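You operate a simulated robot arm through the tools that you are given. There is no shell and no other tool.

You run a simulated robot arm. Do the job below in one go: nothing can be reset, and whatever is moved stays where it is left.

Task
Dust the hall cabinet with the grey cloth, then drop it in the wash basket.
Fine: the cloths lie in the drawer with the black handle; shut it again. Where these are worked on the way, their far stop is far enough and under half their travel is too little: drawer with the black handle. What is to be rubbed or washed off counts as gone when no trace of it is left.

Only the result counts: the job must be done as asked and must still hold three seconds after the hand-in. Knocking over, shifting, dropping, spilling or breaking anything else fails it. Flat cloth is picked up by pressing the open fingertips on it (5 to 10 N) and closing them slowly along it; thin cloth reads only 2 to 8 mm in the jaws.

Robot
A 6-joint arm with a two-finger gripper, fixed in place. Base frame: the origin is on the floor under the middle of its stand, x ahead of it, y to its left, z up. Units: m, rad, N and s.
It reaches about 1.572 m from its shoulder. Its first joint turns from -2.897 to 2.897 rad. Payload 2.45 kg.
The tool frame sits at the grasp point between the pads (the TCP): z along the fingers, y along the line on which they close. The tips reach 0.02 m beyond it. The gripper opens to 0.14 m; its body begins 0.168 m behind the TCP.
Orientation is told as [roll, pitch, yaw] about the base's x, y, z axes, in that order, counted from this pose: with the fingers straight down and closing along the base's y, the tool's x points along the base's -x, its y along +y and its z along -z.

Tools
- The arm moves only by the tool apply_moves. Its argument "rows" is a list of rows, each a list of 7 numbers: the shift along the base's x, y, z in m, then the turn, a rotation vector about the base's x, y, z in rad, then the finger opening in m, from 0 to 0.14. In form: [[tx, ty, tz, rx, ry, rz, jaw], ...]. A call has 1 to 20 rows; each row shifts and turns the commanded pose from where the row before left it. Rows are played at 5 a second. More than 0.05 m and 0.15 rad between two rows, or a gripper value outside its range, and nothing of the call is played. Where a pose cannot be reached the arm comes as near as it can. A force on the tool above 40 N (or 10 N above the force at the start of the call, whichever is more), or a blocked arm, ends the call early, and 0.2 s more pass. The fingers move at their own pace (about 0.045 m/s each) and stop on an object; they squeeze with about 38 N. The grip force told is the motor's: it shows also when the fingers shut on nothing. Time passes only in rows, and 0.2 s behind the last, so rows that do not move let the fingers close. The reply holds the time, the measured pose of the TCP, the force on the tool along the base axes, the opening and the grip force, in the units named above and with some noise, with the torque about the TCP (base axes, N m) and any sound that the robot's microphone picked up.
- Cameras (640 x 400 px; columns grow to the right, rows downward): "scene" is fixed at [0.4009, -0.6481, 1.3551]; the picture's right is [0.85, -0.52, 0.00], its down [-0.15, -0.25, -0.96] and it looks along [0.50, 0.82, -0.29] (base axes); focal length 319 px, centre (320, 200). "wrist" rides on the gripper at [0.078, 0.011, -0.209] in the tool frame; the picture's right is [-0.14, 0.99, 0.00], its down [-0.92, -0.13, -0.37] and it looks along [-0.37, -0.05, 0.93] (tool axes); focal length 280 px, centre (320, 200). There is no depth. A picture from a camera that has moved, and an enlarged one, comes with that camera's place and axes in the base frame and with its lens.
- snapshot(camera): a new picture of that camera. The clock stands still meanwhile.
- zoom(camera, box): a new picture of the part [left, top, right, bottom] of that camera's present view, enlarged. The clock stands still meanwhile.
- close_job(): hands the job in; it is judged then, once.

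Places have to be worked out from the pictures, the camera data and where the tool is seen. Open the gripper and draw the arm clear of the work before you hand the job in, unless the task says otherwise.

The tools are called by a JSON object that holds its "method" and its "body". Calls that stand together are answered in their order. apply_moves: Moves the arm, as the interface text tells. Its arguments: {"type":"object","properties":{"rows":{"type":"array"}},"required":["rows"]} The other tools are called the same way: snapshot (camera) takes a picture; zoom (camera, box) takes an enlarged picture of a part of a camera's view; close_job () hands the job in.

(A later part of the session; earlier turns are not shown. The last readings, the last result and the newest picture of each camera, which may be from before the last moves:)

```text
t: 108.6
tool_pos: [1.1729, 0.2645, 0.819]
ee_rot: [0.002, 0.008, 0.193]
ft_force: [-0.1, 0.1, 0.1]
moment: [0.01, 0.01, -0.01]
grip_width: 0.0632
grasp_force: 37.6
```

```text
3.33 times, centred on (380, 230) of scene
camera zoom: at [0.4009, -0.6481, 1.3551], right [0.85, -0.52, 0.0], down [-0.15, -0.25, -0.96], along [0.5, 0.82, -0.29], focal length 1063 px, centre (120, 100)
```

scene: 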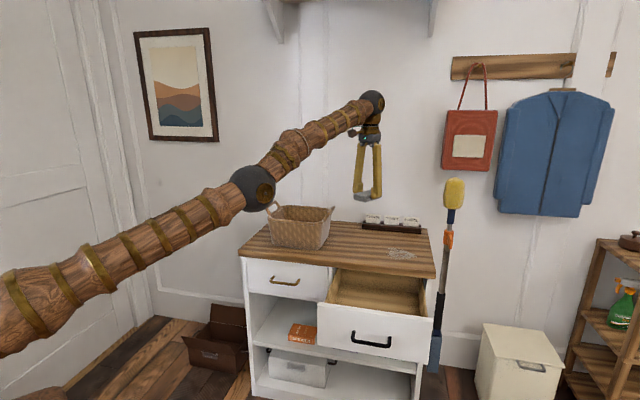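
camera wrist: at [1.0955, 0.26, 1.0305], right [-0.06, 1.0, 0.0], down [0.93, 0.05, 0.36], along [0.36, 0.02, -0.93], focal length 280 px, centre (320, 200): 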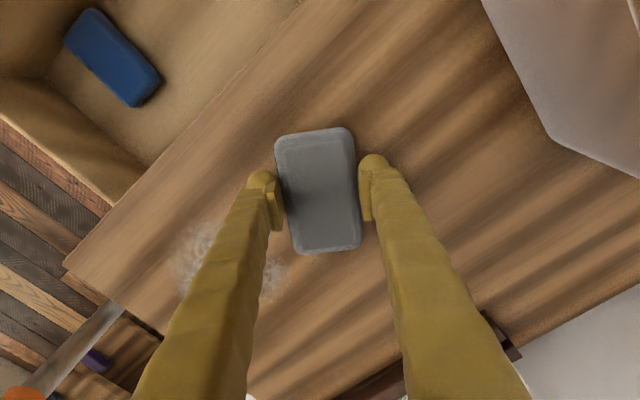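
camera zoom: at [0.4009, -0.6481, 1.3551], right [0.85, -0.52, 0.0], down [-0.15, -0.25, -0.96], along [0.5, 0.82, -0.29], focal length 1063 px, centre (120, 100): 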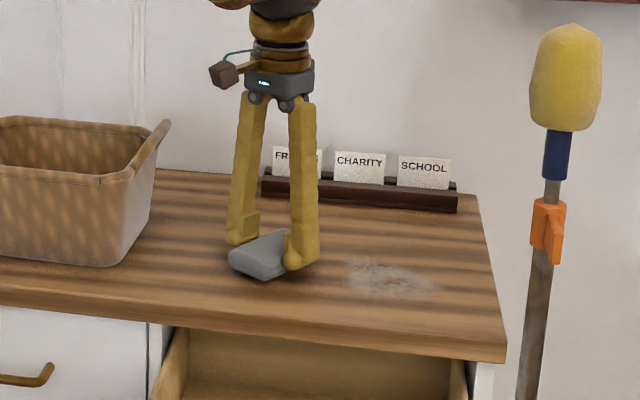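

The dust is centred near (1.277, 0.172), radius about 0.06. The cloth hangs just above the clean wood, so I'll lower in small steps until it touches.

{"method": "apply_moves", "body": {"rows": [[0, 0, -0.004, 0, 0, 0, 0.05], [0, 0, -0.004, 0, 0, 0, 0.05], [0, 0, -0.003, 0, 0, 0, 0.05], [0, 0, 0, 0, 0, 0, 0.05]]}}

```text
t: 109.6
tool_pos: [1.1736, 0.2661, 0.8128]
ee_rot: [0.002, 0.001, 0.194]
ft_force: [-0.7, -1.9, 35.7]
moment: [-0.12, -0.01, 0.02]
grip_width: 0.0631
grasp_force: 38.2
```

The cloth touched down with 36 N at TCP z ≈ 0.812. I'll ease up 1 mm, then open the jaws to let it rest flat.

{"method": "apply_moves", "body": {"rows": [[0, 0, 0.0015, 0, 0, 0, 0.05], [0, 0, 0, 0, 0, 0, 0.05]]}}

```text
t: 110.2
tool_pos: [1.1718, 0.265, 0.8124]
ee_rot: [0.003, 0.003, 0.194]
ft_force: [6.9, -4.8, 32.6]
moment: [-0.07, -0.19, 0.01]
grip_width: 0.0632
grasp_force: 37.5
```

{"method": "apply_moves", "body": {"rows": [[0, 0, 0.0012, 0, 0, 0, 0.05], [0, 0, 0, 0, 0, 0, 0.05]]}}

```text
t: 110.8
tool_pos: [1.1723, 0.2667, 0.8117]
ee_rot: [0.0, 0.006, 0.194]
ft_force: [-1.9, -4.1, 26.1]
moment: [-0.1, 0.04, 0.01]
grip_width: 0.0634
grasp_force: 38.1
```

{"method": "apply_moves", "body": {"rows": [[0, 0, 0.001, 0, 0, 0, 0.05], [0, 0, 0, 0, 0, 0, 0.05]]}}

```text
t: 111.4
tool_pos: [1.1736, 0.2657, 0.8121]
ee_rot: [0.001, 0.007, 0.195]
ft_force: [-1.6, -1.3, 10.8]
moment: [-0.04, 0.01, 0.04]
grip_width: 0.0634
grasp_force: 38.0
```

Now 11 N and resting. I'll open the jaws, lift slightly and tilt the gripper outward by 0.3 rad about the jaw axis.

{"method": "apply_moves", "body": {"rows": [[0, 0, 0.0004, 0, 0, 0, 0.066], [0, 0, 0, 0, 0, 0, 0.074], [0, 0, 0, 0, 0, 0, 0.082], [0, 0, 0.002, 0, 0, 0, 0.084], [0, 0, 0, 0, 0, 0, 0.084]]}}

{"method": "snapshot", "body": {"camera": "wrist"}}

{"method": "zoom", "body": {"camera": "scene", "box": [300, 170, 460, 290]}}

```text
t: 112.6
tool_pos: [1.1732, 0.2656, 0.815]
ee_rot: [0.002, 0.004, 0.194]
ft_force: [0.0, -1.0, -0.2]
moment: [0.03, -0.01, -0.02]
grip_width: 0.0839
grasp_force: 0.2
```

```text
taken
camera wrist: at [1.0958, 0.261, 1.0272], right [-0.06, 1.0, 0.0], down [0.93, 0.05, 0.36], along [0.36, 0.02, -0.93], focal length 280 px, centre (320, 200)
```

wrist: 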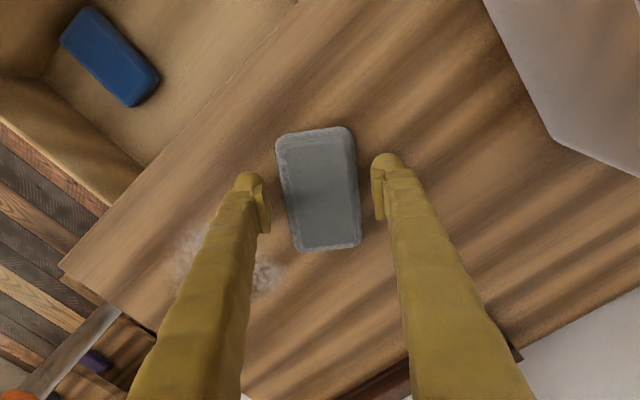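

```text
3.33 times, centred on (380, 230) of scene
camera zoom: at [0.4009, -0.6481, 1.3551], right [0.85, -0.52, 0.0], down [-0.15, -0.25, -0.96], along [0.5, 0.82, -0.29], focal length 1063 px, centre (120, 100)
```

zoom: 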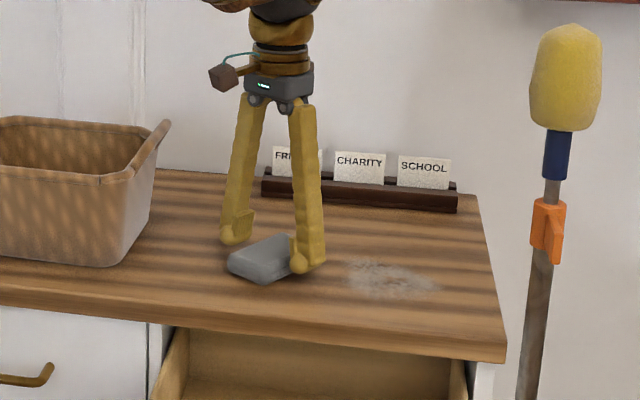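

The cloth rests flat and undisturbed. I'll tilt the gripper outward 0.29 rad about the jaw axis, staying straddled.

{"method": "apply_moves", "body": {"rows": [[0, 0, 0.002, 0.014, -0.0712, 0, 0.084], [0, 0, 0, 0.014, -0.0712, 0, 0.084], [0, 0, 0, 0.014, -0.0712, 0, 0.084], [0, 0, 0, 0.014, -0.0712, 0, 0.084], [0, 0, 0, 0, 0, 0, 0.084]]}}

{"method": "snapshot", "body": {"camera": "wrist"}}

{"method": "zoom", "body": {"camera": "scene", "box": [300, 170, 460, 290]}}

```text
t: 113.8
tool_pos: [1.1726, 0.2654, 0.8167]
ee_rot: [0.0, -0.285, 0.193]
ft_force: [0.4, 0.9, -0.9]
moment: [0.03, 0.01, -0.01]
grip_width: 0.0839
grasp_force: 0.1
```

```text
taken
camera wrist: at [1.0397, 0.2504, 0.9978], right [-0.06, 1.0, 0.04], down [0.79, 0.02, 0.61], along [0.61, 0.07, -0.79], focal length 280 px, centre (320, 200)
```

wrist: 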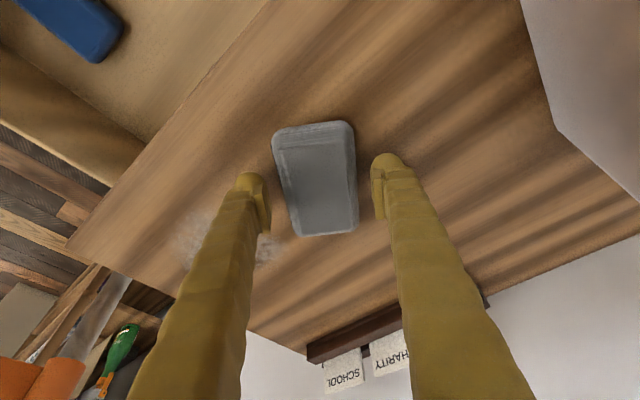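

```text
3.33 times, centred on (380, 230) of scene
camera zoom: at [0.4009, -0.6481, 1.3551], right [0.85, -0.52, 0.0], down [-0.15, -0.25, -0.96], along [0.5, 0.82, -0.29], focal length 1063 px, centre (120, 100)
```

zoom: 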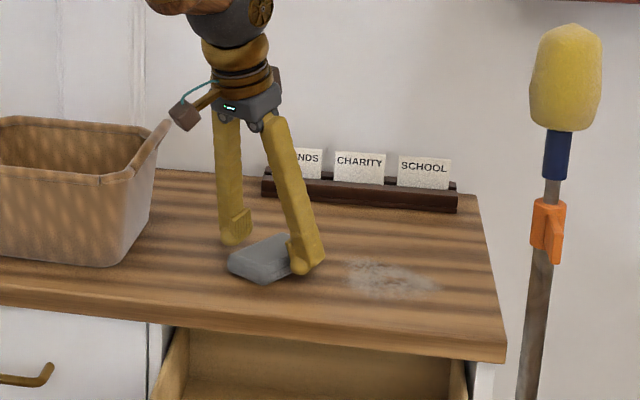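

The tilt is done without touching the cloth. I'll lower about 9 mm and close gently on the cloth's edges.

{"method": "apply_moves", "body": {"rows": [[0, 0, -0.003, 0, 0, 0, 0.084], [0, 0, -0.003, 0, 0, 0, 0.084], [0, 0, -0.003, 0, 0, 0, 0.084], [0, 0, 0, 0, 0, 0, 0.084]]}}

```text
t: 114.8
tool_pos: [1.1738, 0.2661, 0.8079]
ee_rot: [0.002, -0.283, 0.195]
ft_force: [-0.2, 0.0, -0.2]
moment: [0.02, 0.01, -0.01]
grip_width: 0.0837
grasp_force: 0.2
```

{"method": "apply_moves", "body": {"rows": [[0, 0, 0, 0, 0, 0, 0.078], [0, 0, 0, 0, 0, 0, 0.072], [0, 0, 0, 0, 0, 0, 0.068], [0, 0, 0, 0, 0, 0, 0.064], [0, 0, 0, 0, 0, 0, 0.06], [0, 0, 0, 0, 0, 0, 0.055], [0, 0, 0, 0, 0, 0, 0.05], [0, 0, 0, 0, 0, 0, 0.05]]}}

{"method": "snapshot", "body": {"camera": "wrist"}}

```text
t: 116.6
tool_pos: [1.1739, 0.2657, 0.8088]
ee_rot: [0.002, -0.286, 0.194]
ft_force: [-0.7, -0.5, 0.2]
moment: [0.0, 0.02, 0.03]
grip_width: 0.0635
grasp_force: 37.6
```

```text
taken
camera wrist: at [1.0401, 0.2502, 0.9889], right [-0.06, 1.0, 0.04], down [0.79, 0.02, 0.61], along [0.61, 0.07, -0.79], focal length 280 px, centre (320, 200)
```

wrist: 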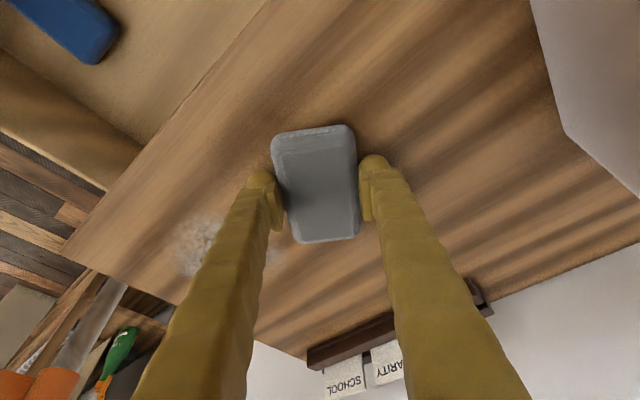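

Re-gripped at 63.5 mm with the gripper leaning outward. I'll lift a few millimetres and move to the start of the first wiping stroke at about (1.25, 0.26).

{"method": "apply_moves", "body": {"rows": [[0, 0, 0.006, 0, 0, 0, 0.05], [0.038, -0.003, 0, 0, 0, 0, 0.05], [0.038, -0.003, 0, 0, 0, 0, 0.05], [0, 0, 0, 0, 0, 0, 0.05]]}}

{"method": "snapshot", "body": {"camera": "wrist"}}

{"method": "zoom", "body": {"camera": "scene", "box": [300, 170, 460, 290]}}

```text
t: 117.6
tool_pos: [1.2504, 0.2586, 0.8145]
ee_rot: [0.001, -0.285, 0.194]
ft_force: [0.2, 0.2, -0.1]
moment: [0.02, 0.0, 0.0]
grip_width: 0.0633
grasp_force: 37.7
```

```text
taken
camera wrist: at [1.117, 0.2438, 0.9947], right [-0.06, 1.0, 0.04], down [0.79, 0.02, 0.61], along [0.61, 0.07, -0.79], focal length 280 px, centre (320, 200)
```

wrist: 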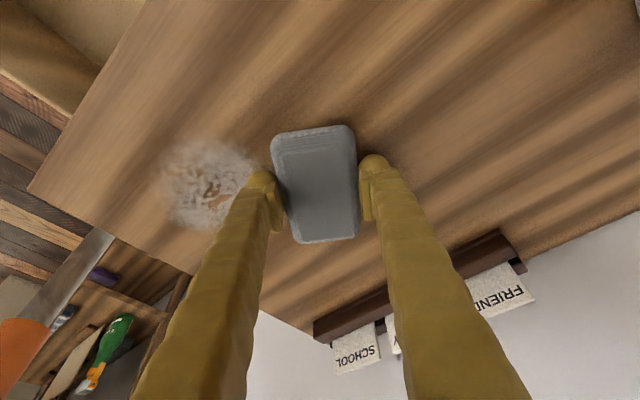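

```text
3.33 times, centred on (380, 230) of scene
camera zoom: at [0.4009, -0.6481, 1.3551], right [0.85, -0.52, 0.0], down [-0.15, -0.25, -0.96], along [0.5, 0.82, -0.29], focal length 1063 px, centre (120, 100)
```

zoom: 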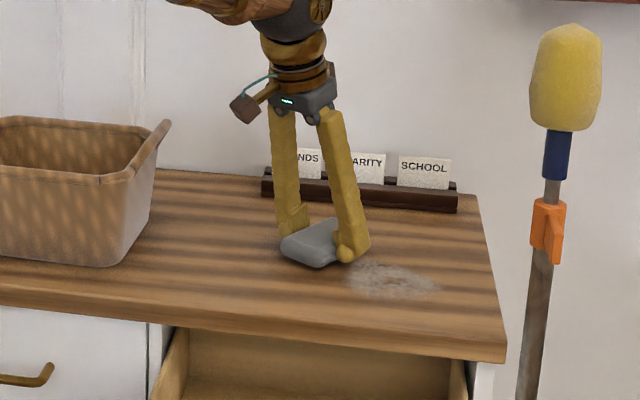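

The dust in this view spans roughly x 1.22–1.33 and y 0.11–0.22, just to the right of the cloth. I'll lower to contact and set the press.

{"method": "apply_moves", "body": {"rows": [[0, 0, -0.004, 0, 0, 0, 0.05], [0, 0, -0.0015, 0, 0, 0, 0.05], [0, 0, 0, 0, 0, 0, 0.05]]}}

```text
t: 118.4
tool_pos: [1.2499, 0.2597, 0.8084]
ee_rot: [0.003, -0.286, 0.194]
ft_force: [0.6, 0.6, -0.3]
moment: [-0.01, -0.06, 0.04]
grip_width: 0.0634
grasp_force: 37.6
```

{"method": "apply_moves", "body": {"rows": [[0, 0, -0.001, 0, 0, 0, 0.05], [0, 0, 0, 0, 0, 0, 0.05]]}}

```text
t: 119.0
tool_pos: [1.2502, 0.2598, 0.8091]
ee_rot: [0.001, -0.286, 0.195]
ft_force: [-2.2, 0.1, 5.5]
moment: [-0.06, 0.11, 0.01]
grip_width: 0.0635
grasp_force: 38.0
```

Contact with 5.5 N. I'll start the first stroke toward the dust with a touch more press and check the force partway.

{"method": "apply_moves", "body": {"rows": [[0, -0.01, -0.0002, 0, 0, 0, 0.05], [0, -0.015, 0, 0, 0, 0, 0.05], [0, -0.015, 0, 0, 0, 0, 0.05], [0, -0.015, 0, 0, 0, 0, 0.05]]}}

```text
t: 120.0
tool_pos: [1.2481, 0.2032, 0.8092]
ee_rot: [0.002, -0.284, 0.195]
ft_force: [-0.1, 0.3, 6.5]
moment: [-0.02, 0.01, -0.03]
grip_width: 0.0634
grasp_force: 37.5
```

The press is holding at 6.5 N. I'll continue the stroke across the patch.

{"method": "apply_moves", "body": {"rows": [[0, -0.015, 0, 0, 0, 0, 0.05], [0, -0.015, 0, 0, 0, 0, 0.05], [0, -0.015, 0, 0, 0, 0, 0.05], [0, -0.015, 0, 0, 0, 0, 0.05], [0, -0.015, 0, 0, 0, 0, 0.05], [0, -0.015, 0, 0, 0, 0, 0.05], [0, -0.015, 0, 0, 0, 0, 0.05]]}}

{"method": "snapshot", "body": {"camera": "wrist"}}

{"method": "zoom", "body": {"camera": "scene", "box": [300, 170, 460, 290]}}

```text
t: 121.6
tool_pos: [1.2483, 0.0996, 0.8087]
ee_rot: [0.003, -0.286, 0.195]
ft_force: [1.5, 0.7, 7.7]
moment: [-0.09, -0.05, -0.07]
grip_width: 0.0633
grasp_force: 38.2
```

```text
taken
camera wrist: at [1.1155, 0.083, 0.9887], right [-0.06, 1.0, 0.04], down [0.79, 0.02, 0.61], along [0.61, 0.07, -0.79], focal length 280 px, centre (320, 200)
```

wrist: 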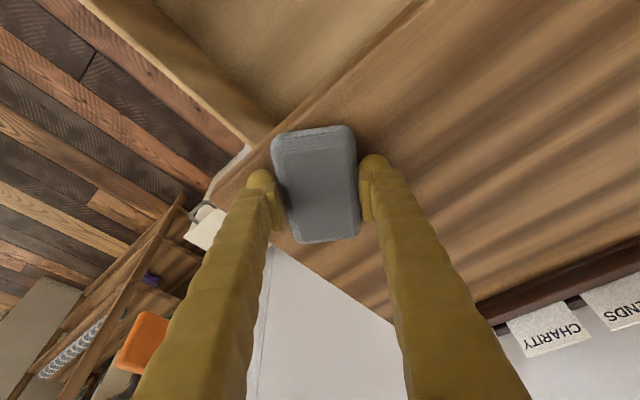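

```text
3.33 times, centred on (380, 230) of scene
camera zoom: at [0.4009, -0.6481, 1.3551], right [0.85, -0.52, 0.0], down [-0.15, -0.25, -0.96], along [0.5, 0.82, -0.29], focal length 1063 px, centre (120, 100)
```

zoom: 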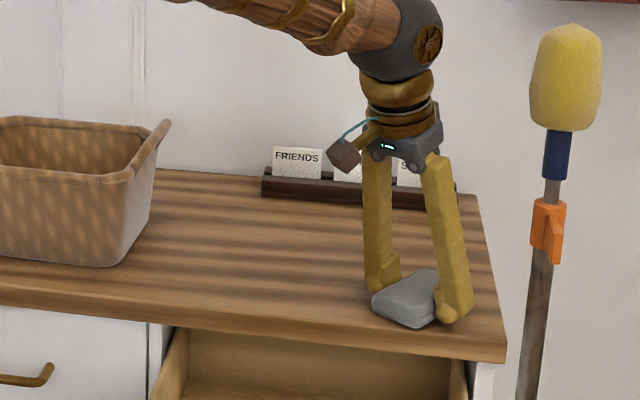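

The patch looks mostly wiped. I'll shift outward 0.04 m and make the return stroke to cover the far part.

{"method": "apply_moves", "body": {"rows": [[0.014, 0, 0, 0, 0, 0, 0.05], [0.014, 0, 0, 0, 0, 0, 0.05], [0.013, 0, 0, 0, 0, 0, 0.05], [0, 0.015, 0, 0, 0, 0, 0.05], [0, 0.015, 0, 0, 0, 0, 0.05]]}}

```text
t: 122.8
tool_pos: [1.2905, 0.1276, 0.8069]
ee_rot: [0.001, -0.288, 0.193]
ft_force: [-0.5, -2.2, 9.1]
moment: [-0.05, 0.09, 0.0]
grip_width: 0.0632
grasp_force: 38.3
```

{"method": "apply_moves", "body": {"rows": [[0, 0.015, 0, 0, 0, 0, 0.05], [0, 0.015, 0, 0, 0, 0, 0.05], [0, 0.015, 0, 0, 0, 0, 0.05], [0, 0.015, 0, 0, 0, 0, 0.05], [0, 0.015, 0, 0, 0, 0, 0.05], [0, 0.015, 0, 0, 0, 0, 0.05], [0, 0.015, 0, 0, 0, 0, 0.05], [0, 0.015, 0, 0, 0, 0, 0.05]]}}

{"method": "snapshot", "body": {"camera": "wrist"}}

{"method": "zoom", "body": {"camera": "scene", "box": [300, 170, 460, 290]}}

```text
t: 124.6
tool_pos: [1.2886, 0.2501, 0.8088]
ee_rot: [0.001, -0.285, 0.193]
ft_force: [0.4, -3.1, 14.9]
moment: [-0.03, -0.07, 0.03]
grip_width: 0.0631
grasp_force: 38.4
```

```text
taken
camera wrist: at [1.1553, 0.2347, 0.9884], right [-0.06, 1.0, 0.04], down [0.79, 0.02, 0.61], along [0.61, 0.07, -0.79], focal length 280 px, centre (320, 200)
```

wrist: 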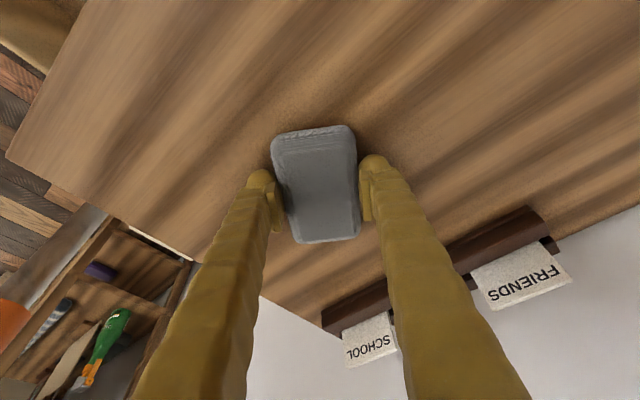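

```text
3.33 times, centred on (380, 230) of scene
camera zoom: at [0.4009, -0.6481, 1.3551], right [0.85, -0.52, 0.0], down [-0.15, -0.25, -0.96], along [0.5, 0.82, -0.29], focal length 1063 px, centre (120, 100)
```

zoom: 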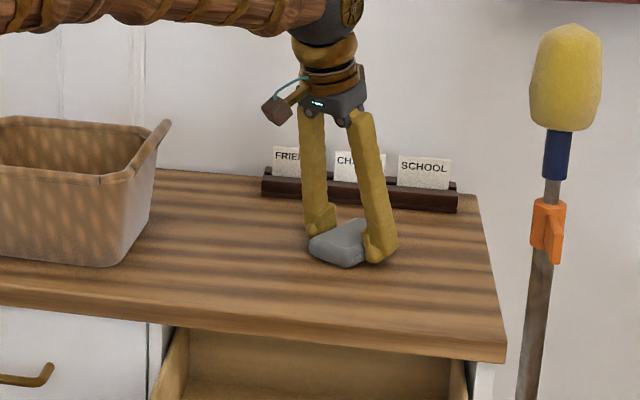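

The dust looks gone from both views. I'll zoom in for faint traces before leaving.

{"method": "zoom", "body": {"camera": "scene", "box": [370, 230, 440, 280]}}

{"method": "zoom", "body": {"camera": "wrist", "box": [60, 60, 300, 260]}}

```text
8.00 times, centred on (405, 255) of scene
camera zoom: at [0.4009, -0.6481, 1.3551], right [0.85, -0.52, 0.0], down [-0.15, -0.25, -0.96], along [0.5, 0.82, -0.29], focal length 2550 px, centre (-360, -240)
```

zoom: 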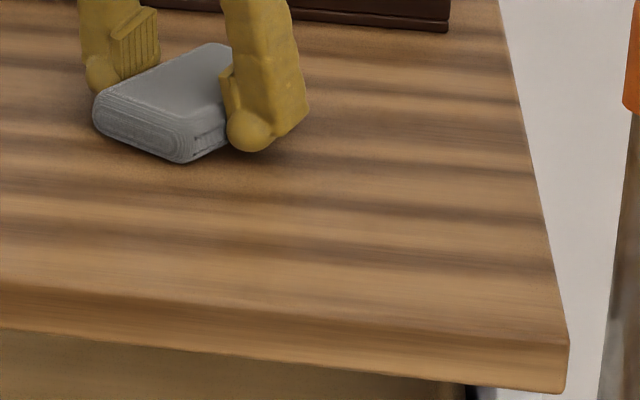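

```text
2.00 times, centred on (180, 160) of wrist
camera zoom: at [1.1553, 0.2347, 0.9884], right [-0.06, 1.0, 0.04], down [0.79, 0.02, 0.61], along [0.61, 0.07, -0.79], focal length 561 px, centre (600, 280)
```

zoom: 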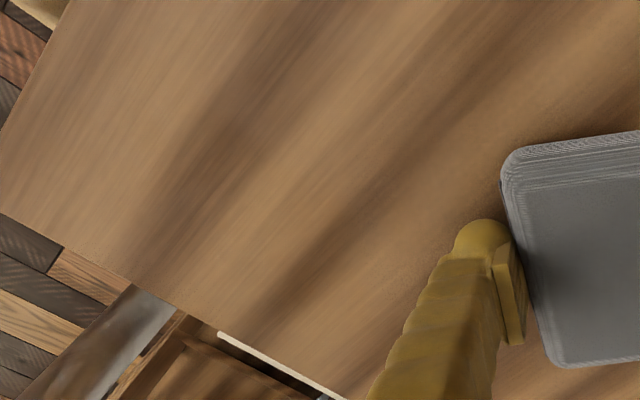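

No trace is visible, but since none may be left I'll do one more overlapping pass over the whole patch with slightly less press.

{"method": "apply_moves", "body": {"rows": [[-0.012, -0.01, 0.0004, 0, 0, 0, 0.05], [-0.012, -0.01, 0, 0, 0, 0, 0.05], [0, -0.015, 0, 0, 0, 0, 0.05], [0, -0.015, 0, 0, 0, 0, 0.05], [0, -0.015, 0, 0, 0, 0, 0.05], [0, -0.015, 0, 0, 0, 0, 0.05], [0, -0.015, 0, 0, 0, 0, 0.05], [0, -0.015, 0, 0, 0, 0, 0.05], [0, -0.015, 0, 0, 0, 0, 0.05], [0, -0.015, 0, 0, 0, 0, 0.05], [0, -0.01, 0, 0, 0, 0, 0.05]]}}

```text
t: 127.0
tool_pos: [1.2668, 0.1001, 0.807]
ee_rot: [0.003, -0.284, 0.192]
ft_force: [0.5, 2.7, 10.0]
moment: [0.03, 0.05, -0.02]
grip_width: 0.0632
grasp_force: 37.7
```

{"method": "apply_moves", "body": {"rows": [[0.015, 0, 0.0001, 0, 0, 0, 0.05], [0.015, 0, 0, 0, 0, 0, 0.05], [0.01, 0.005, 0, 0, 0, 0, 0.05], [0, 0.015, 0, 0, 0, 0, 0.05], [0, 0.015, 0, 0, 0, 0, 0.05], [0, 0.015, 0, 0, 0, 0, 0.05], [0, 0.015, 0, 0, 0, 0, 0.05], [0, 0.015, 0, 0, 0, 0, 0.05], [-0.01, 0.015, 0, 0, 0, 0, 0.05], [-0.02, 0.015, 0, 0, 0, 0, 0.05], [-0.02, 0.015, 0, 0, 0, 0, 0.05]]}}

{"method": "snapshot", "body": {"camera": "wrist"}}

```text
t: 129.4
tool_pos: [1.2544, 0.2243, 0.8086]
ee_rot: [0.001, -0.288, 0.194]
ft_force: [2.6, 2.8, 8.1]
moment: [-0.01, 0.16, -0.04]
grip_width: 0.0634
grasp_force: 37.6
```

```text
taken
camera wrist: at [1.1212, 0.2092, 0.9881], right [-0.06, 1.0, 0.04], down [0.79, 0.02, 0.61], along [0.61, 0.07, -0.79], focal length 280 px, centre (320, 200)
```

wrist: 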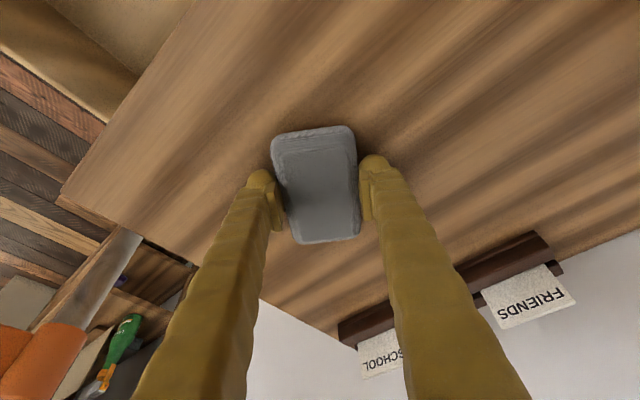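

Lifting off now. I'll raise and retreat from the top, keeping clear of the basket, and look back at the surface.

{"method": "apply_moves", "body": {"rows": [[-0.005, 0, 0.03, 0, 0, 0, 0.05], [-0.02, 0, 0.035, 0, 0, 0, 0.05], [-0.04, -0.003, 0.02, 0, 0, 0, 0.05], [-0.04, -0.003, 0.02, 0, 0, 0, 0.05], [-0.04, -0.003, 0.02, 0, 0, 0, 0.05], [-0.04, -0.003, 0.02, 0, 0, 0, 0.05], [-0.04, -0.003, 0.02, 0, 0, 0, 0.05], [-0.04, -0.003, 0.02, 0, 0, 0, 0.05], [-0.04, -0.003, 0.02, 0, 0, 0, 0.05], [0, 0, 0, 0, 0, 0, 0.05]]}}

{"method": "snapshot", "body": {"camera": "wrist"}}

{"method": "snapshot", "body": {"camera": "scene"}}

```text
t: 131.6
tool_pos: [0.9495, 0.2061, 1.0129]
ee_rot: [0.002, -0.285, 0.195]
ft_force: [-0.3, 0.1, -0.6]
moment: [-0.04, -0.01, -0.02]
grip_width: 0.0635
grasp_force: 38.2
```

```text
taken
camera wrist: at [0.8171, 0.1909, 1.1933], right [-0.06, 1.0, 0.04], down [0.79, 0.02, 0.61], along [0.61, 0.07, -0.79], focal length 280 px, centre (320, 200)
```

wrist: 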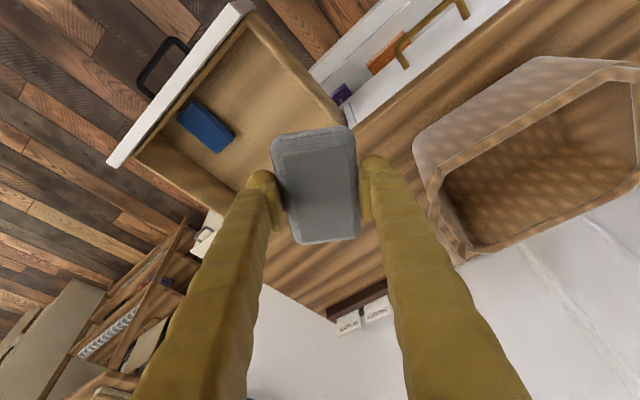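

```text
taken
```

scene: 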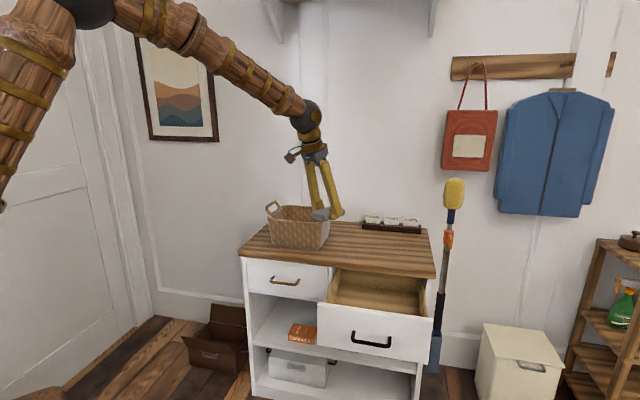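

The top is clear of dust. I'll un-tilt and turn the jaws along the basket's long side while moving in front of the basket.

{"method": "apply_moves", "body": {"rows": [[-0.025, 0.012, 0.006, -0.0276, 0.1403, 0, 0.05], [-0.025, 0.012, 0.006, -0.0276, 0.1403, 0, 0.05], [-0.025, 0.02, 0.006, 0, 0, 0.1465, 0.05], [-0.025, 0.02, 0.006, 0, 0, 0.1465, 0.05], [-0.025, 0.02, 0.006, 0, 0, 0.1465, 0.05], [-0.025, 0.02, 0.006, 0, 0, 0.1465, 0.05], [0, 0, 0, 0, 0, 0, 0.05]]}}

{"method": "snapshot", "body": {"camera": "wrist"}}

{"method": "snapshot", "body": {"camera": "scene"}}

```text
t: 133.2
tool_pos: [0.8012, 0.3071, 1.049]
ee_rot: [0.004, 0.002, 0.781]
ft_force: [0.3, -0.4, -0.4]
moment: [-0.02, 0.0, -0.01]
grip_width: 0.0631
grasp_force: 38.2
```

```text
taken
camera wrist: at [0.7392, 0.2592, 1.2606], right [-0.6, 0.8, 0.0], down [0.74, 0.56, 0.37], along [0.29, 0.22, -0.93], focal length 280 px, centre (320, 200)
```

wrist: 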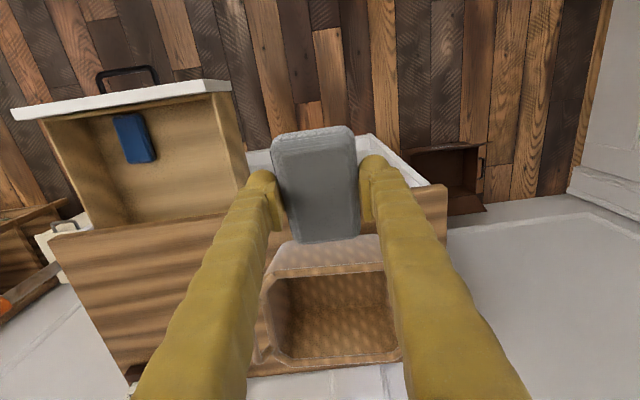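

```text
taken
```

scene: 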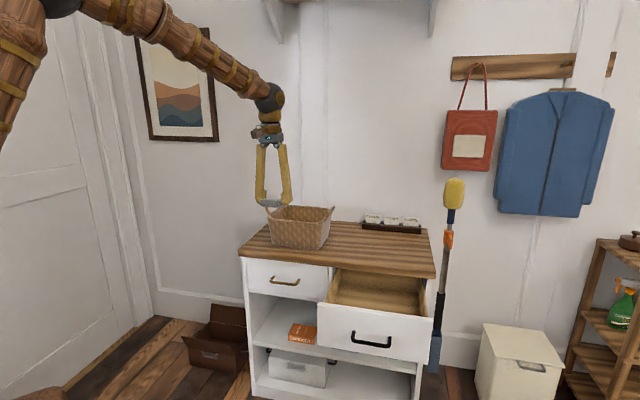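

The basket rim centre works out to about (1.007, 0.492) with the rim at z ≈ 0.91. I'll approach from the front, between the two handles, keeping the cloth above the rim.

{"method": "apply_moves", "body": {"rows": [[0.0343, 0.0308, 0, 0, 0, 0, 0.05], [0.0343, 0.0308, 0, 0, 0, 0, 0.05], [0.0343, 0.0308, 0, 0, 0, 0, 0.05], [0.0343, 0.0308, 0, 0, 0, 0, 0.05], [0.0343, 0.0308, 0, 0, 0, 0, 0.05], [0.0343, 0.0308, 0, 0, 0, 0, 0.05], [0, 0, 0, 0, 0, 0, 0.05]]}}

{"method": "snapshot", "body": {"camera": "wrist"}}

{"method": "zoom", "body": {"camera": "scene", "box": [220, 130, 380, 260]}}

```text
t: 134.8
tool_pos: [1.0069, 0.4897, 1.0486]
ee_rot: [0.001, 0.002, 0.781]
ft_force: [0.1, 0.1, -1.0]
moment: [0.01, -0.02, -0.02]
grip_width: 0.0636
grasp_force: 37.9
```

```text
taken
camera wrist: at [0.9456, 0.4425, 1.2594], right [-0.6, 0.8, 0.0], down [0.75, 0.56, 0.37], along [0.29, 0.22, -0.93], focal length 280 px, centre (320, 200)
```

wrist: 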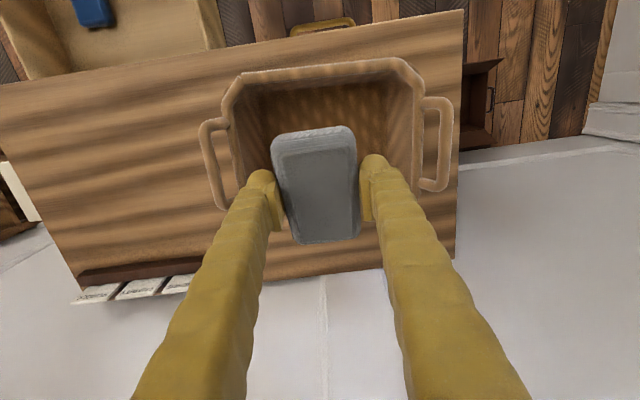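

```text
3.08 times, centred on (300, 195) of scene
camera zoom: at [0.4009, -0.6481, 1.3551], right [0.85, -0.52, 0.0], down [-0.15, -0.25, -0.96], along [0.5, 0.82, -0.29], focal length 981 px, centre (382, 215)
```

zoom: 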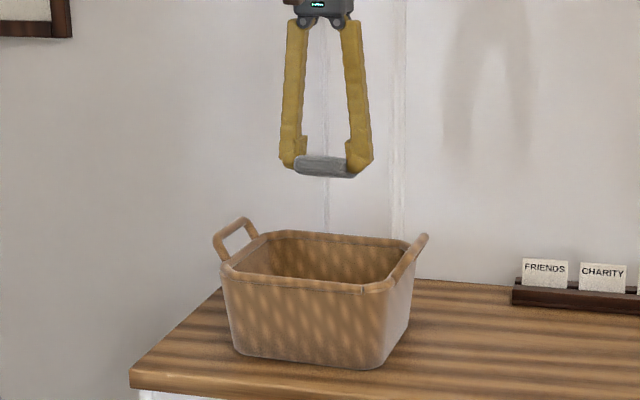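

Well centred over the basket. I'll nudge a few millimetres and lower the cloth inside in steps.

{"method": "apply_moves", "body": {"rows": [[-0.006, 0.001, -0.03, 0, 0, 0, 0.05], [0, 0, -0.04, 0, 0, 0, 0.05], [0, 0, -0.03, 0, 0, 0, 0.05], [0, 0, 0, 0, 0, 0, 0.05]]}}

{"method": "snapshot", "body": {"camera": "wrist"}}

{"method": "zoom", "body": {"camera": "scene", "box": [220, 130, 380, 260]}}

```text
t: 135.8
tool_pos: [1.0016, 0.4933, 0.9486]
ee_rot: [0.001, 0.001, 0.78]
ft_force: [-0.4, 0.2, 0.1]
moment: [-0.04, -0.02, -0.01]
grip_width: 0.0631
grasp_force: 37.8
```

```text
taken
camera wrist: at [0.9388, 0.4457, 1.16], right [-0.6, 0.8, 0.0], down [0.75, 0.56, 0.37], along [0.29, 0.22, -0.93], focal length 280 px, centre (320, 200)
```

wrist: 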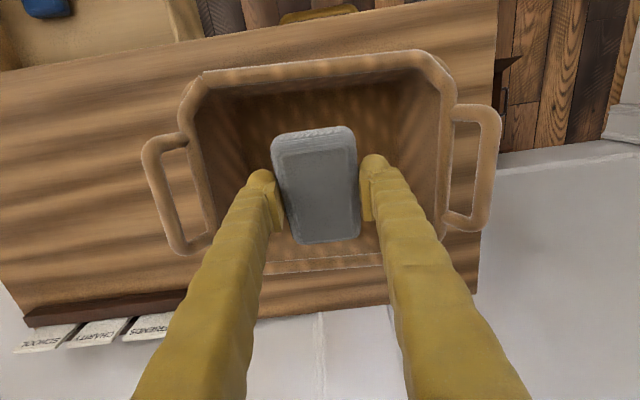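

```text
3.08 times, centred on (300, 195) of scene
camera zoom: at [0.4009, -0.6481, 1.3551], right [0.85, -0.52, 0.0], down [-0.15, -0.25, -0.96], along [0.5, 0.82, -0.29], focal length 981 px, centre (382, 215)
```

zoom: 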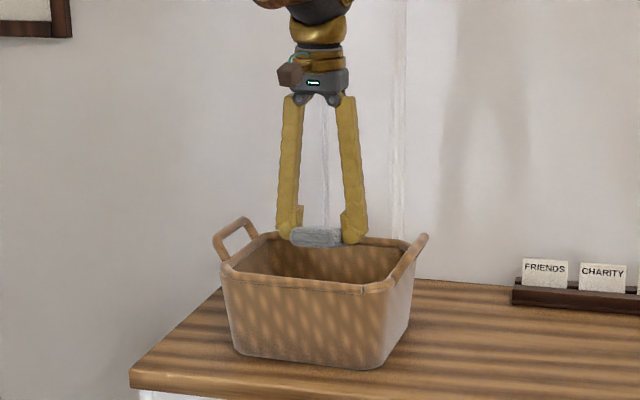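

Nicely centred between the rims and handles. I'll continue down into the basket.

{"method": "apply_moves", "body": {"rows": [[0, 0, -0.03, 0, 0, 0, 0.05], [0, 0, -0.03, 0, 0, 0, 0.05], [0, 0, -0.012, 0, 0, 0, 0.05], [0, 0, 0, 0, 0, 0, 0.05]]}}

{"method": "snapshot", "body": {"camera": "wrist"}}

{"method": "zoom", "body": {"camera": "scene", "box": [220, 130, 380, 260]}}

```text
t: 136.8
tool_pos: [1.0008, 0.4938, 0.8772]
ee_rot: [0.001, 0.001, 0.779]
ft_force: [0.4, 0.1, -0.1]
moment: [-0.04, 0.03, -0.01]
grip_width: 0.0633
grasp_force: 37.6
```

```text
taken
camera wrist: at [0.9381, 0.4473, 1.0884], right [-0.6, 0.8, 0.0], down [0.75, 0.56, 0.37], along [0.29, 0.22, -0.93], focal length 280 px, centre (320, 200)
```

wrist: 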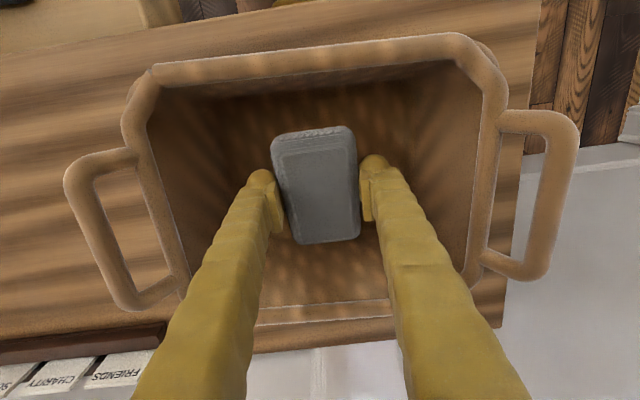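

```text
3.08 times, centred on (300, 195) of scene
camera zoom: at [0.4009, -0.6481, 1.3551], right [0.85, -0.52, 0.0], down [-0.15, -0.25, -0.96], along [0.5, 0.82, -0.29], focal length 981 px, centre (382, 215)
```

zoom: 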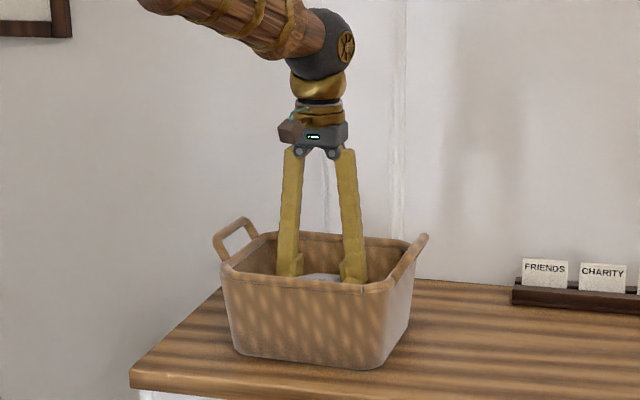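

The cloth is inside the basket. I'll lower a bit more, feeling for the bottom, before letting go.

{"method": "apply_moves", "body": {"rows": [[0, 0, -0.008, 0, 0, 0, 0.05], [0, 0, -0.006, 0, 0, 0, 0.05], [0, 0, -0.005, 0, 0, 0, 0.05], [0, 0, -0.003, 0, 0, 0, 0.05], [0, 0, 0, 0, 0, 0, 0.05]]}}

```text
t: 138.0
tool_pos: [0.9996, 0.4945, 0.8535]
ee_rot: [0.002, 0.002, 0.782]
ft_force: [0.0, 0.1, -0.2]
moment: [0.02, -0.02, 0.04]
grip_width: 0.0635
grasp_force: 38.0
```

{"method": "apply_moves", "body": {"rows": [[0, 0, -0.002, 0, 0, 0, 0.05], [0, 0, -0.002, 0, 0, 0, 0.05], [0, 0, -0.002, 0, 0, 0, 0.05], [0, 0, 0, 0, 0, 0, 0.05]]}}

```text
t: 139.0
tool_pos: [1.0001, 0.4935, 0.8492]
ee_rot: [0.002, 0.003, 0.782]
ft_force: [-0.1, 0.2, -0.6]
moment: [0.0, 0.03, 0.02]
grip_width: 0.0633
grasp_force: 37.6
```

The cloth is now within a centimetre or two of the basket floor. I'll open the jaws to drop it.

{"method": "apply_moves", "body": {"rows": [[0, 0, 0, 0, 0, 0, 0.065], [0, 0, 0, 0, 0, 0, 0.075], [0, 0, 0, 0, 0, 0, 0.085], [0, 0, 0, 0, 0, 0, 0.09], [0, 0, 0, 0, 0, 0, 0.09], [0, 0, 0, 0, 0, 0, 0.09]]}}

{"method": "snapshot", "body": {"camera": "wrist"}}

```text
t: 140.4
tool_pos: [1.0005, 0.4938, 0.8483]
ee_rot: [0.001, 0.003, 0.78]
ft_force: [-0.4, 0.2, -0.2]
moment: [-0.01, -0.02, 0.05]
grip_width: 0.0898
grasp_force: 0.1
```

```text
taken
camera wrist: at [0.9383, 0.4465, 1.0599], right [-0.6, 0.8, 0.0], down [0.75, 0.56, 0.37], along [0.29, 0.22, -0.93], focal length 280 px, centre (320, 200)
```

wrist: 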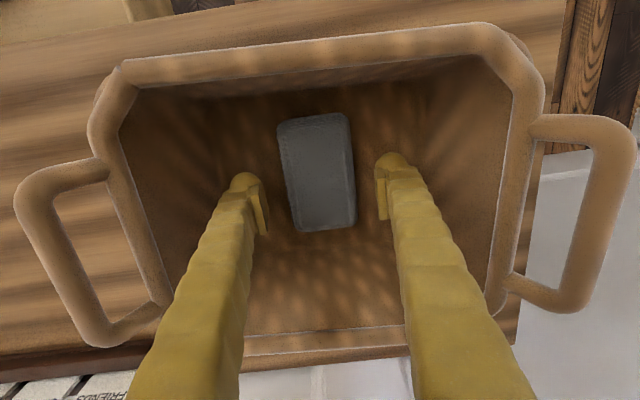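

The grey cloth lies inside the basket. I'll raise straight out of it and back away to the front.

{"method": "apply_moves", "body": {"rows": [[0, 0, 0.03, 0, 0, 0, 0.09], [0, 0, 0.04, 0, 0, 0, 0.09], [0, 0, 0.045, 0, 0, 0, 0.09], [0, 0, 0.045, 0, 0, 0, 0.09], [0, 0, 0.045, 0, 0, 0, 0.09], [-0.033, -0.033, 0, 0, 0, 0, 0.09], [-0.033, -0.033, 0, 0, 0, 0, 0.09], [-0.033, -0.033, 0, 0, 0, 0, 0.09], [-0.033, -0.033, 0, 0, 0, 0, 0.09], [-0.033, -0.033, 0, 0, 0, 0, 0.09], [-0.033, -0.033, 0, 0, 0, 0, 0.09], [0, 0, 0, 0, 0, 0, 0.09]]}}

{"method": "snapshot", "body": {"camera": "wrist"}}

{"method": "snapshot", "body": {"camera": "scene"}}

```text
t: 143.0
tool_pos: [0.8038, 0.2959, 1.0531]
ee_rot: [0.002, 0.002, 0.781]
ft_force: [-0.6, -0.1, 0.8]
moment: [0.01, -0.02, 0.03]
grip_width: 0.09
grasp_force: 0.1
```

```text
taken
camera wrist: at [0.7408, 0.2487, 1.2639], right [-0.6, 0.8, 0.0], down [0.74, 0.56, 0.37], along [0.29, 0.22, -0.93], focal length 280 px, centre (320, 200)
```

wrist: 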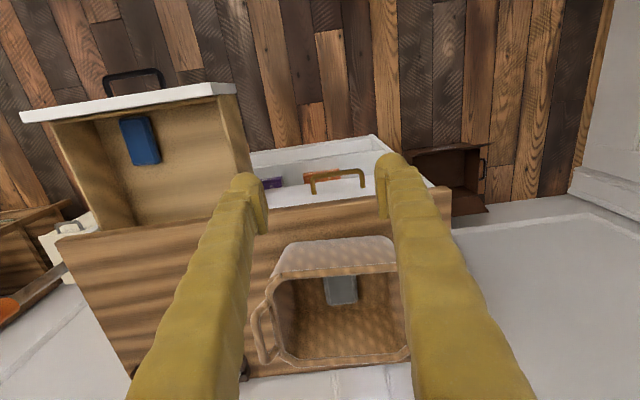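

```text
taken
```

scene: 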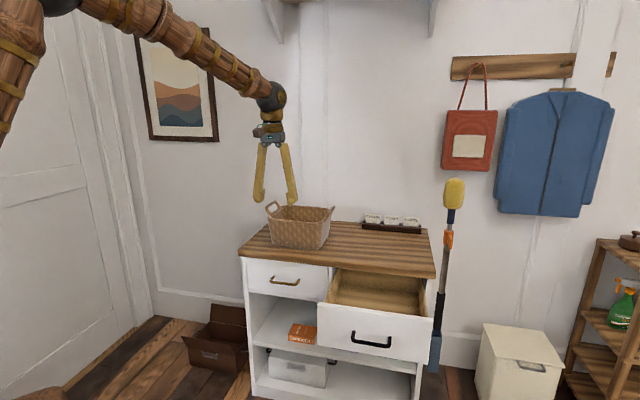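

The cloth is in the basket and the top looks clear. I'll zoom in to check the wiped area and the drawer's present position.

{"method": "zoom", "body": {"camera": "scene", "box": [340, 210, 450, 290]}}

{"method": "zoom", "body": {"camera": "scene", "box": [300, 260, 450, 370]}}

{"method": "zoom", "body": {"camera": "wrist", "box": [0, 60, 280, 260]}}

```text
5.00 times, centred on (395, 250) of scene
camera zoom: at [0.4009, -0.6481, 1.3551], right [0.85, -0.52, 0.0], down [-0.15, -0.25, -0.96], along [0.5, 0.82, -0.29], focal length 1594 px, centre (-55, -50)
```

zoom: 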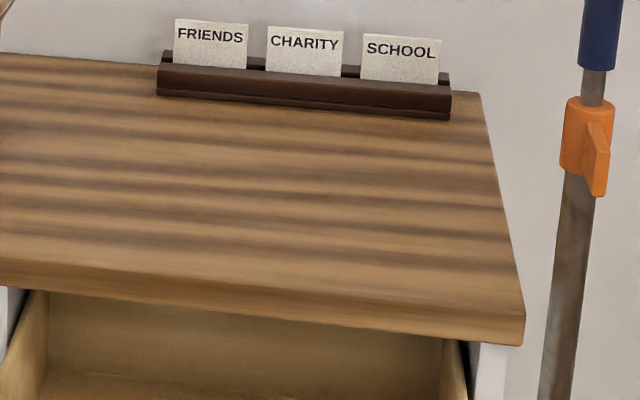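

```text
3.64 times, centred on (375, 315) of scene
camera zoom: at [0.4009, -0.6481, 1.3551], right [0.85, -0.52, 0.0], down [-0.15, -0.25, -0.96], along [0.5, 0.82, -0.29], focal length 1159 px, centre (120, -218)
```

zoom: 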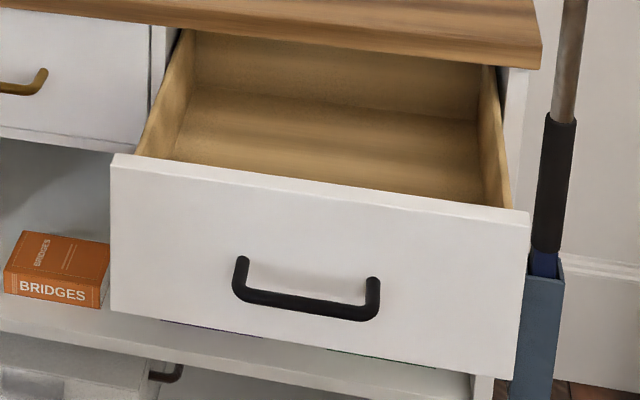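

```text
2.00 times, centred on (140, 160) of wrist
camera zoom: at [0.7408, 0.2487, 1.2639], right [-0.6, 0.8, 0.0], down [0.74, 0.56, 0.37], along [0.29, 0.22, -0.93], focal length 561 px, centre (680, 280)
```

zoom: 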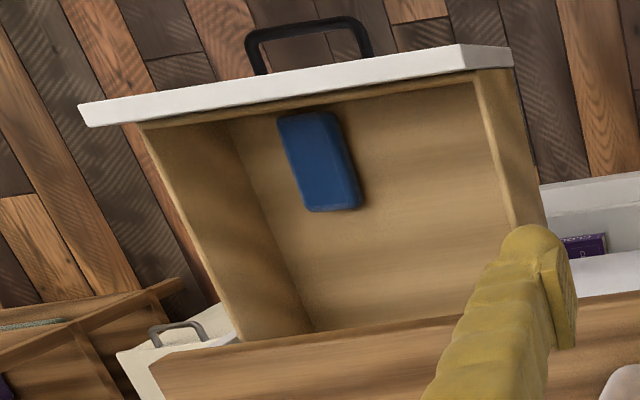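

The top is spotless and the handle bar is now at about (0.940, -0.055, 0.668). I'll turn and tilt the gripper back to the horizontal drawer pose in free space, then line up with the handle.

{"method": "apply_moves", "body": {"rows": [[0, -0.0224, 0, 0, 0, -0.1428, 0.09], [0, -0.0224, 0, 0, 0, -0.1428, 0.08], [0, -0.0224, 0, 0, 0, -0.1428, 0.07], [0, -0.0224, 0, 0, 0, -0.1428, 0.07], [0, -0.0224, 0, 0, 0, -0.1428, 0.07], [0, -0.0224, 0, 0, 0, -0.1428, 0.07], [0, -0.0224, 0, 0, 0, -0.1428, 0.07], [0, -0.0224, 0, 0, 0, -0.1428, 0.07], [0, -0.0224, 0, 0, 0, -0.1428, 0.07], [0, -0.0224, 0, 0, 0, -0.1428, 0.07], [0, -0.0224, 0, 0, 0, -0.1428, 0.07]]}}

```text
t: 145.4
tool_pos: [0.8015, 0.0499, 1.0524]
ee_rot: [0.001, 0.001, -0.793]
ft_force: [0.0, -0.9, 0.1]
moment: [-0.01, -0.02, 0.04]
grip_width: 0.0698
grasp_force: 0.1
```

Yaw is as planned. Now the tilt to horizontal while moving in front of the drawer.

{"method": "apply_moves", "body": {"rows": [[0, -0.0218, -0.0182, 0.1003, -0.1017, 0, 0.07], [0, -0.0218, -0.0182, 0.1003, -0.1017, 0, 0.07], [0, -0.0218, -0.0182, 0.1003, -0.1017, 0, 0.07], [0, -0.0218, -0.0182, 0.1003, -0.1017, 0, 0.07], [0, -0.0218, -0.0182, 0.1003, -0.1017, 0, 0.07], [0, -0.0218, -0.0182, 0.1003, -0.1017, 0, 0.07], [0, -0.0218, -0.0182, 0.1003, -0.1017, 0, 0.07], [0, -0.0218, -0.0182, 0.1003, -0.1017, 0, 0.07], [0, -0.0218, -0.0182, 0.1003, -0.1017, 0, 0.07], [0, -0.0218, -0.0182, 0.1003, -0.1017, 0, 0.07], [0, -0.0218, -0.0182, 0.1003, -0.1017, 0, 0.07], [0, 0, -0.045, 0, 0, 0, 0.07], [0, 0, -0.045, 0, 0, 0, 0.07], [0, 0, -0.045, 0, 0, 0, 0.07], [0, 0, -0.045, 0, 0, 0, 0.07], [0, 0, 0, 0, 0, 0, 0.07]]}}

{"method": "snapshot", "body": {"camera": "wrist"}}

{"method": "snapshot", "body": {"camera": "scene"}}

```text
t: 148.8
tool_pos: [0.8021, -0.1907, 0.6737]
ee_rot: [1.575, 0.0, -0.793]
ft_force: [-0.2, -1.0, -0.3]
moment: [-0.01, -0.01, 0.02]
grip_width: 0.07
grasp_force: 0.1
```

```text
taken
camera wrist: at [0.5977, -0.282, 0.685], right [0.09, -0.1, 0.99], down [0.39, -0.91, -0.13], along [0.92, 0.39, -0.05], focal length 280 px, centre (320, 200)
```

wrist: 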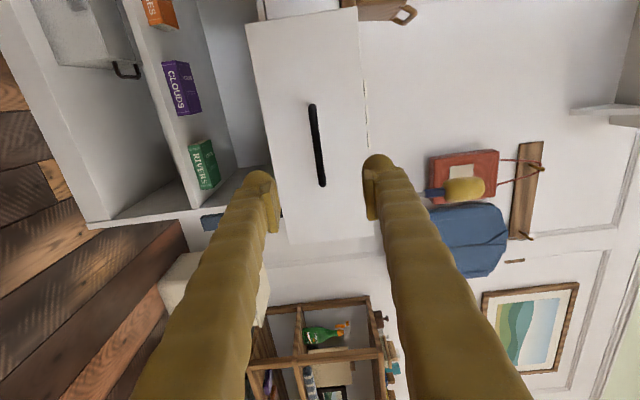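

```text
taken
```

scene: 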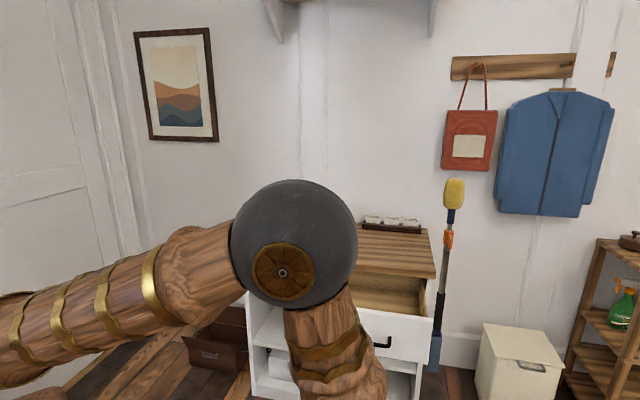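

The handle is centred ahead, about 0.19–0.21 m away. I'll move forward 0.15 m and check.

{"method": "apply_moves", "body": {"rows": [[0.0265, 0.0265, -0.0008, 0, 0, 0, 0.07], [0.0265, 0.0265, -0.0008, 0, 0, 0, 0.07], [0.0265, 0.0265, -0.0008, 0, 0, 0, 0.07], [0.0265, 0.0265, -0.0008, 0, 0, 0, 0.07], [0, 0, 0, 0, 0, 0, 0.07]]}}

{"method": "snapshot", "body": {"camera": "wrist"}}

{"method": "zoom", "body": {"camera": "scene", "box": [300, 230, 460, 350]}}

```text
t: 150.0
tool_pos: [0.9105, -0.0849, 0.6701]
ee_rot: [1.575, -0.001, -0.793]
ft_force: [0.6, -0.2, -0.5]
moment: [-0.04, 0.01, 0.0]
grip_width: 0.0701
grasp_force: 0.0
```

```text
taken
camera wrist: at [0.7058, -0.1762, 0.6825], right [0.09, -0.1, 0.99], down [0.39, -0.91, -0.13], along [0.92, 0.39, -0.05], focal length 280 px, centre (320, 200)
```

wrist: 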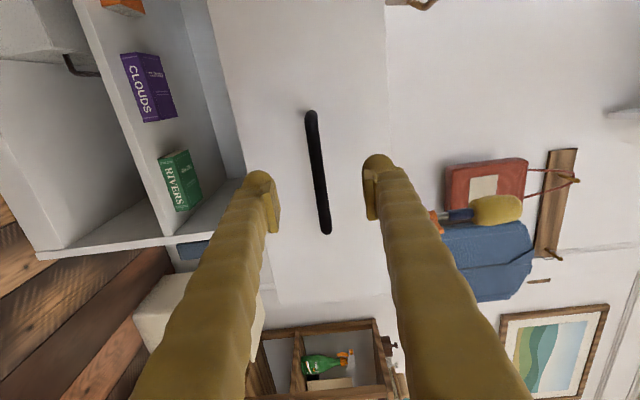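

```text
3.33 times, centred on (380, 290) of scene
camera zoom: at [0.4009, -0.6481, 1.3551], right [0.85, -0.52, 0.0], down [-0.15, -0.25, -0.96], along [0.5, 0.82, -0.29], focal length 1063 px, centre (120, -100)
```

zoom: 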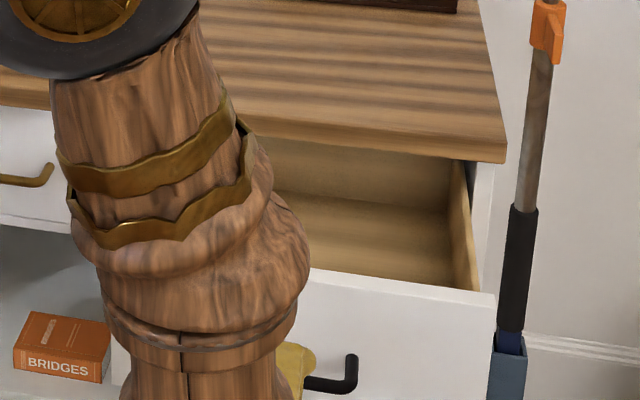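

Same picture as at the first grasp, with about 0.044 m remaining. I'll go forward 0.038 m and close on the bar.

{"method": "apply_moves", "body": {"rows": [[0.0134, 0.0134, 0, 0, 0, 0, 0.07], [0.0134, 0.0134, 0, 0, 0, 0, 0.07], [0, 0, 0, 0, 0, 0, 0.05], [0, 0, 0, 0, 0, 0, 0.03], [0, 0, 0, 0, 0, 0, 0.015], [0, 0, 0, 0, 0, 0, 0.0], [0, 0, 0, 0, 0, 0, 0.0], [0, 0, 0, 0, 0, 0, 0.0]]}}

```text
t: 151.8
tool_pos: [0.9374, -0.0589, 0.671]
ee_rot: [1.573, -0.001, -0.794]
ft_force: [3.3, -2.3, -16.1]
moment: [0.11, 0.07, 0.0]
grip_width: 0.0069
grasp_force: 35.4
```

The bar is gripped again (6.9 mm). I'll push the drawer in along its slide in chunks, relieving the vertical strain.

{"method": "apply_moves", "body": {"rows": [[0.007, 0.007, -0.0008, 0, 0, 0, 0.0], [0.0141, 0.0141, 0, 0, 0, 0, 0.0], [0.0141, 0.0141, 0, 0, 0, 0, 0.0], [0.0141, 0.0141, 0, 0, 0, 0, 0.0]]}}

```text
t: 152.6
tool_pos: [0.9685, -0.0273, 0.6703]
ee_rot: [1.573, -0.002, -0.794]
ft_force: [2.9, -2.8, -3.6]
moment: [0.14, 0.09, -0.01]
grip_width: 0.0073
grasp_force: 34.9
stopped in row 4: the force on the tool passed its limit at 43 N (the readings are from after the stop); the commanded pose is now the measured one
```

It moved 0.045 m and then hit the force limit through friction. I'll push more slowly.

{"method": "apply_moves", "body": {"rows": [[0.006, 0.006, 0, 0, 0, 0, 0.0], [0.006, 0.006, 0, 0, 0, 0, 0.0], [0.006, 0.006, 0, 0, 0, 0, 0.0], [0.006, 0.006, 0, 0, 0, 0, 0.0], [0.006, 0.006, 0, 0, 0, 0, 0.0], [0.006, 0.006, 0, 0, 0, 0, 0.0]]}}

```text
t: 154.0
tool_pos: [1.0053, 0.0097, 0.6704]
ee_rot: [1.574, -0.003, -0.796]
ft_force: [8.9, -7.6, -4.8]
moment: [0.16, 0.14, 0.0]
grip_width: 0.0071
grasp_force: 35.0
```

Sliding well. A slight sideways correction and I'll continue.

{"method": "apply_moves", "body": {"rows": [[0.0066, 0.0054, -0.0002, 0, 0, 0, 0.0], [0.006, 0.006, 0, 0, 0, 0, 0.0], [0.006, 0.006, 0, 0, 0, 0, 0.0], [0.006, 0.006, 0, 0, 0, 0, 0.0], [0.006, 0.006, 0, 0, 0, 0, 0.0], [0.006, 0.006, 0, 0, 0, 0, 0.0], [0.006, 0.006, 0, 0, 0, 0, 0.0]]}}

```text
t: 155.6
tool_pos: [1.0469, 0.0513, 0.6702]
ee_rot: [1.574, -0.002, -0.795]
ft_force: [-8.9, 9.1, -1.7]
moment: [0.14, 0.11, 0.1]
grip_width: 0.0071
grasp_force: 34.7
```

{"method": "apply_moves", "body": {"rows": [[0.0057, 0.0063, 0, 0, 0, 0, 0.0], [0.006, 0.006, 0, 0, 0, 0, 0.0], [0.006, 0.006, 0, 0, 0, 0, 0.0], [0.006, 0.006, 0, 0, 0, 0, 0.0], [0.006, 0.006, 0, 0, 0, 0, 0.0], [0.006, 0.006, 0, 0, 0, 0, 0.0], [0.006, 0.006, 0, 0, 0, 0, 0.0]]}}

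```text
t: 157.2
tool_pos: [1.0887, 0.0931, 0.6686]
ee_rot: [1.572, -0.003, -0.794]
ft_force: [-2.1, 1.5, -9.8]
moment: [0.19, 0.14, 0.13]
grip_width: 0.0074
grasp_force: 35.3
```

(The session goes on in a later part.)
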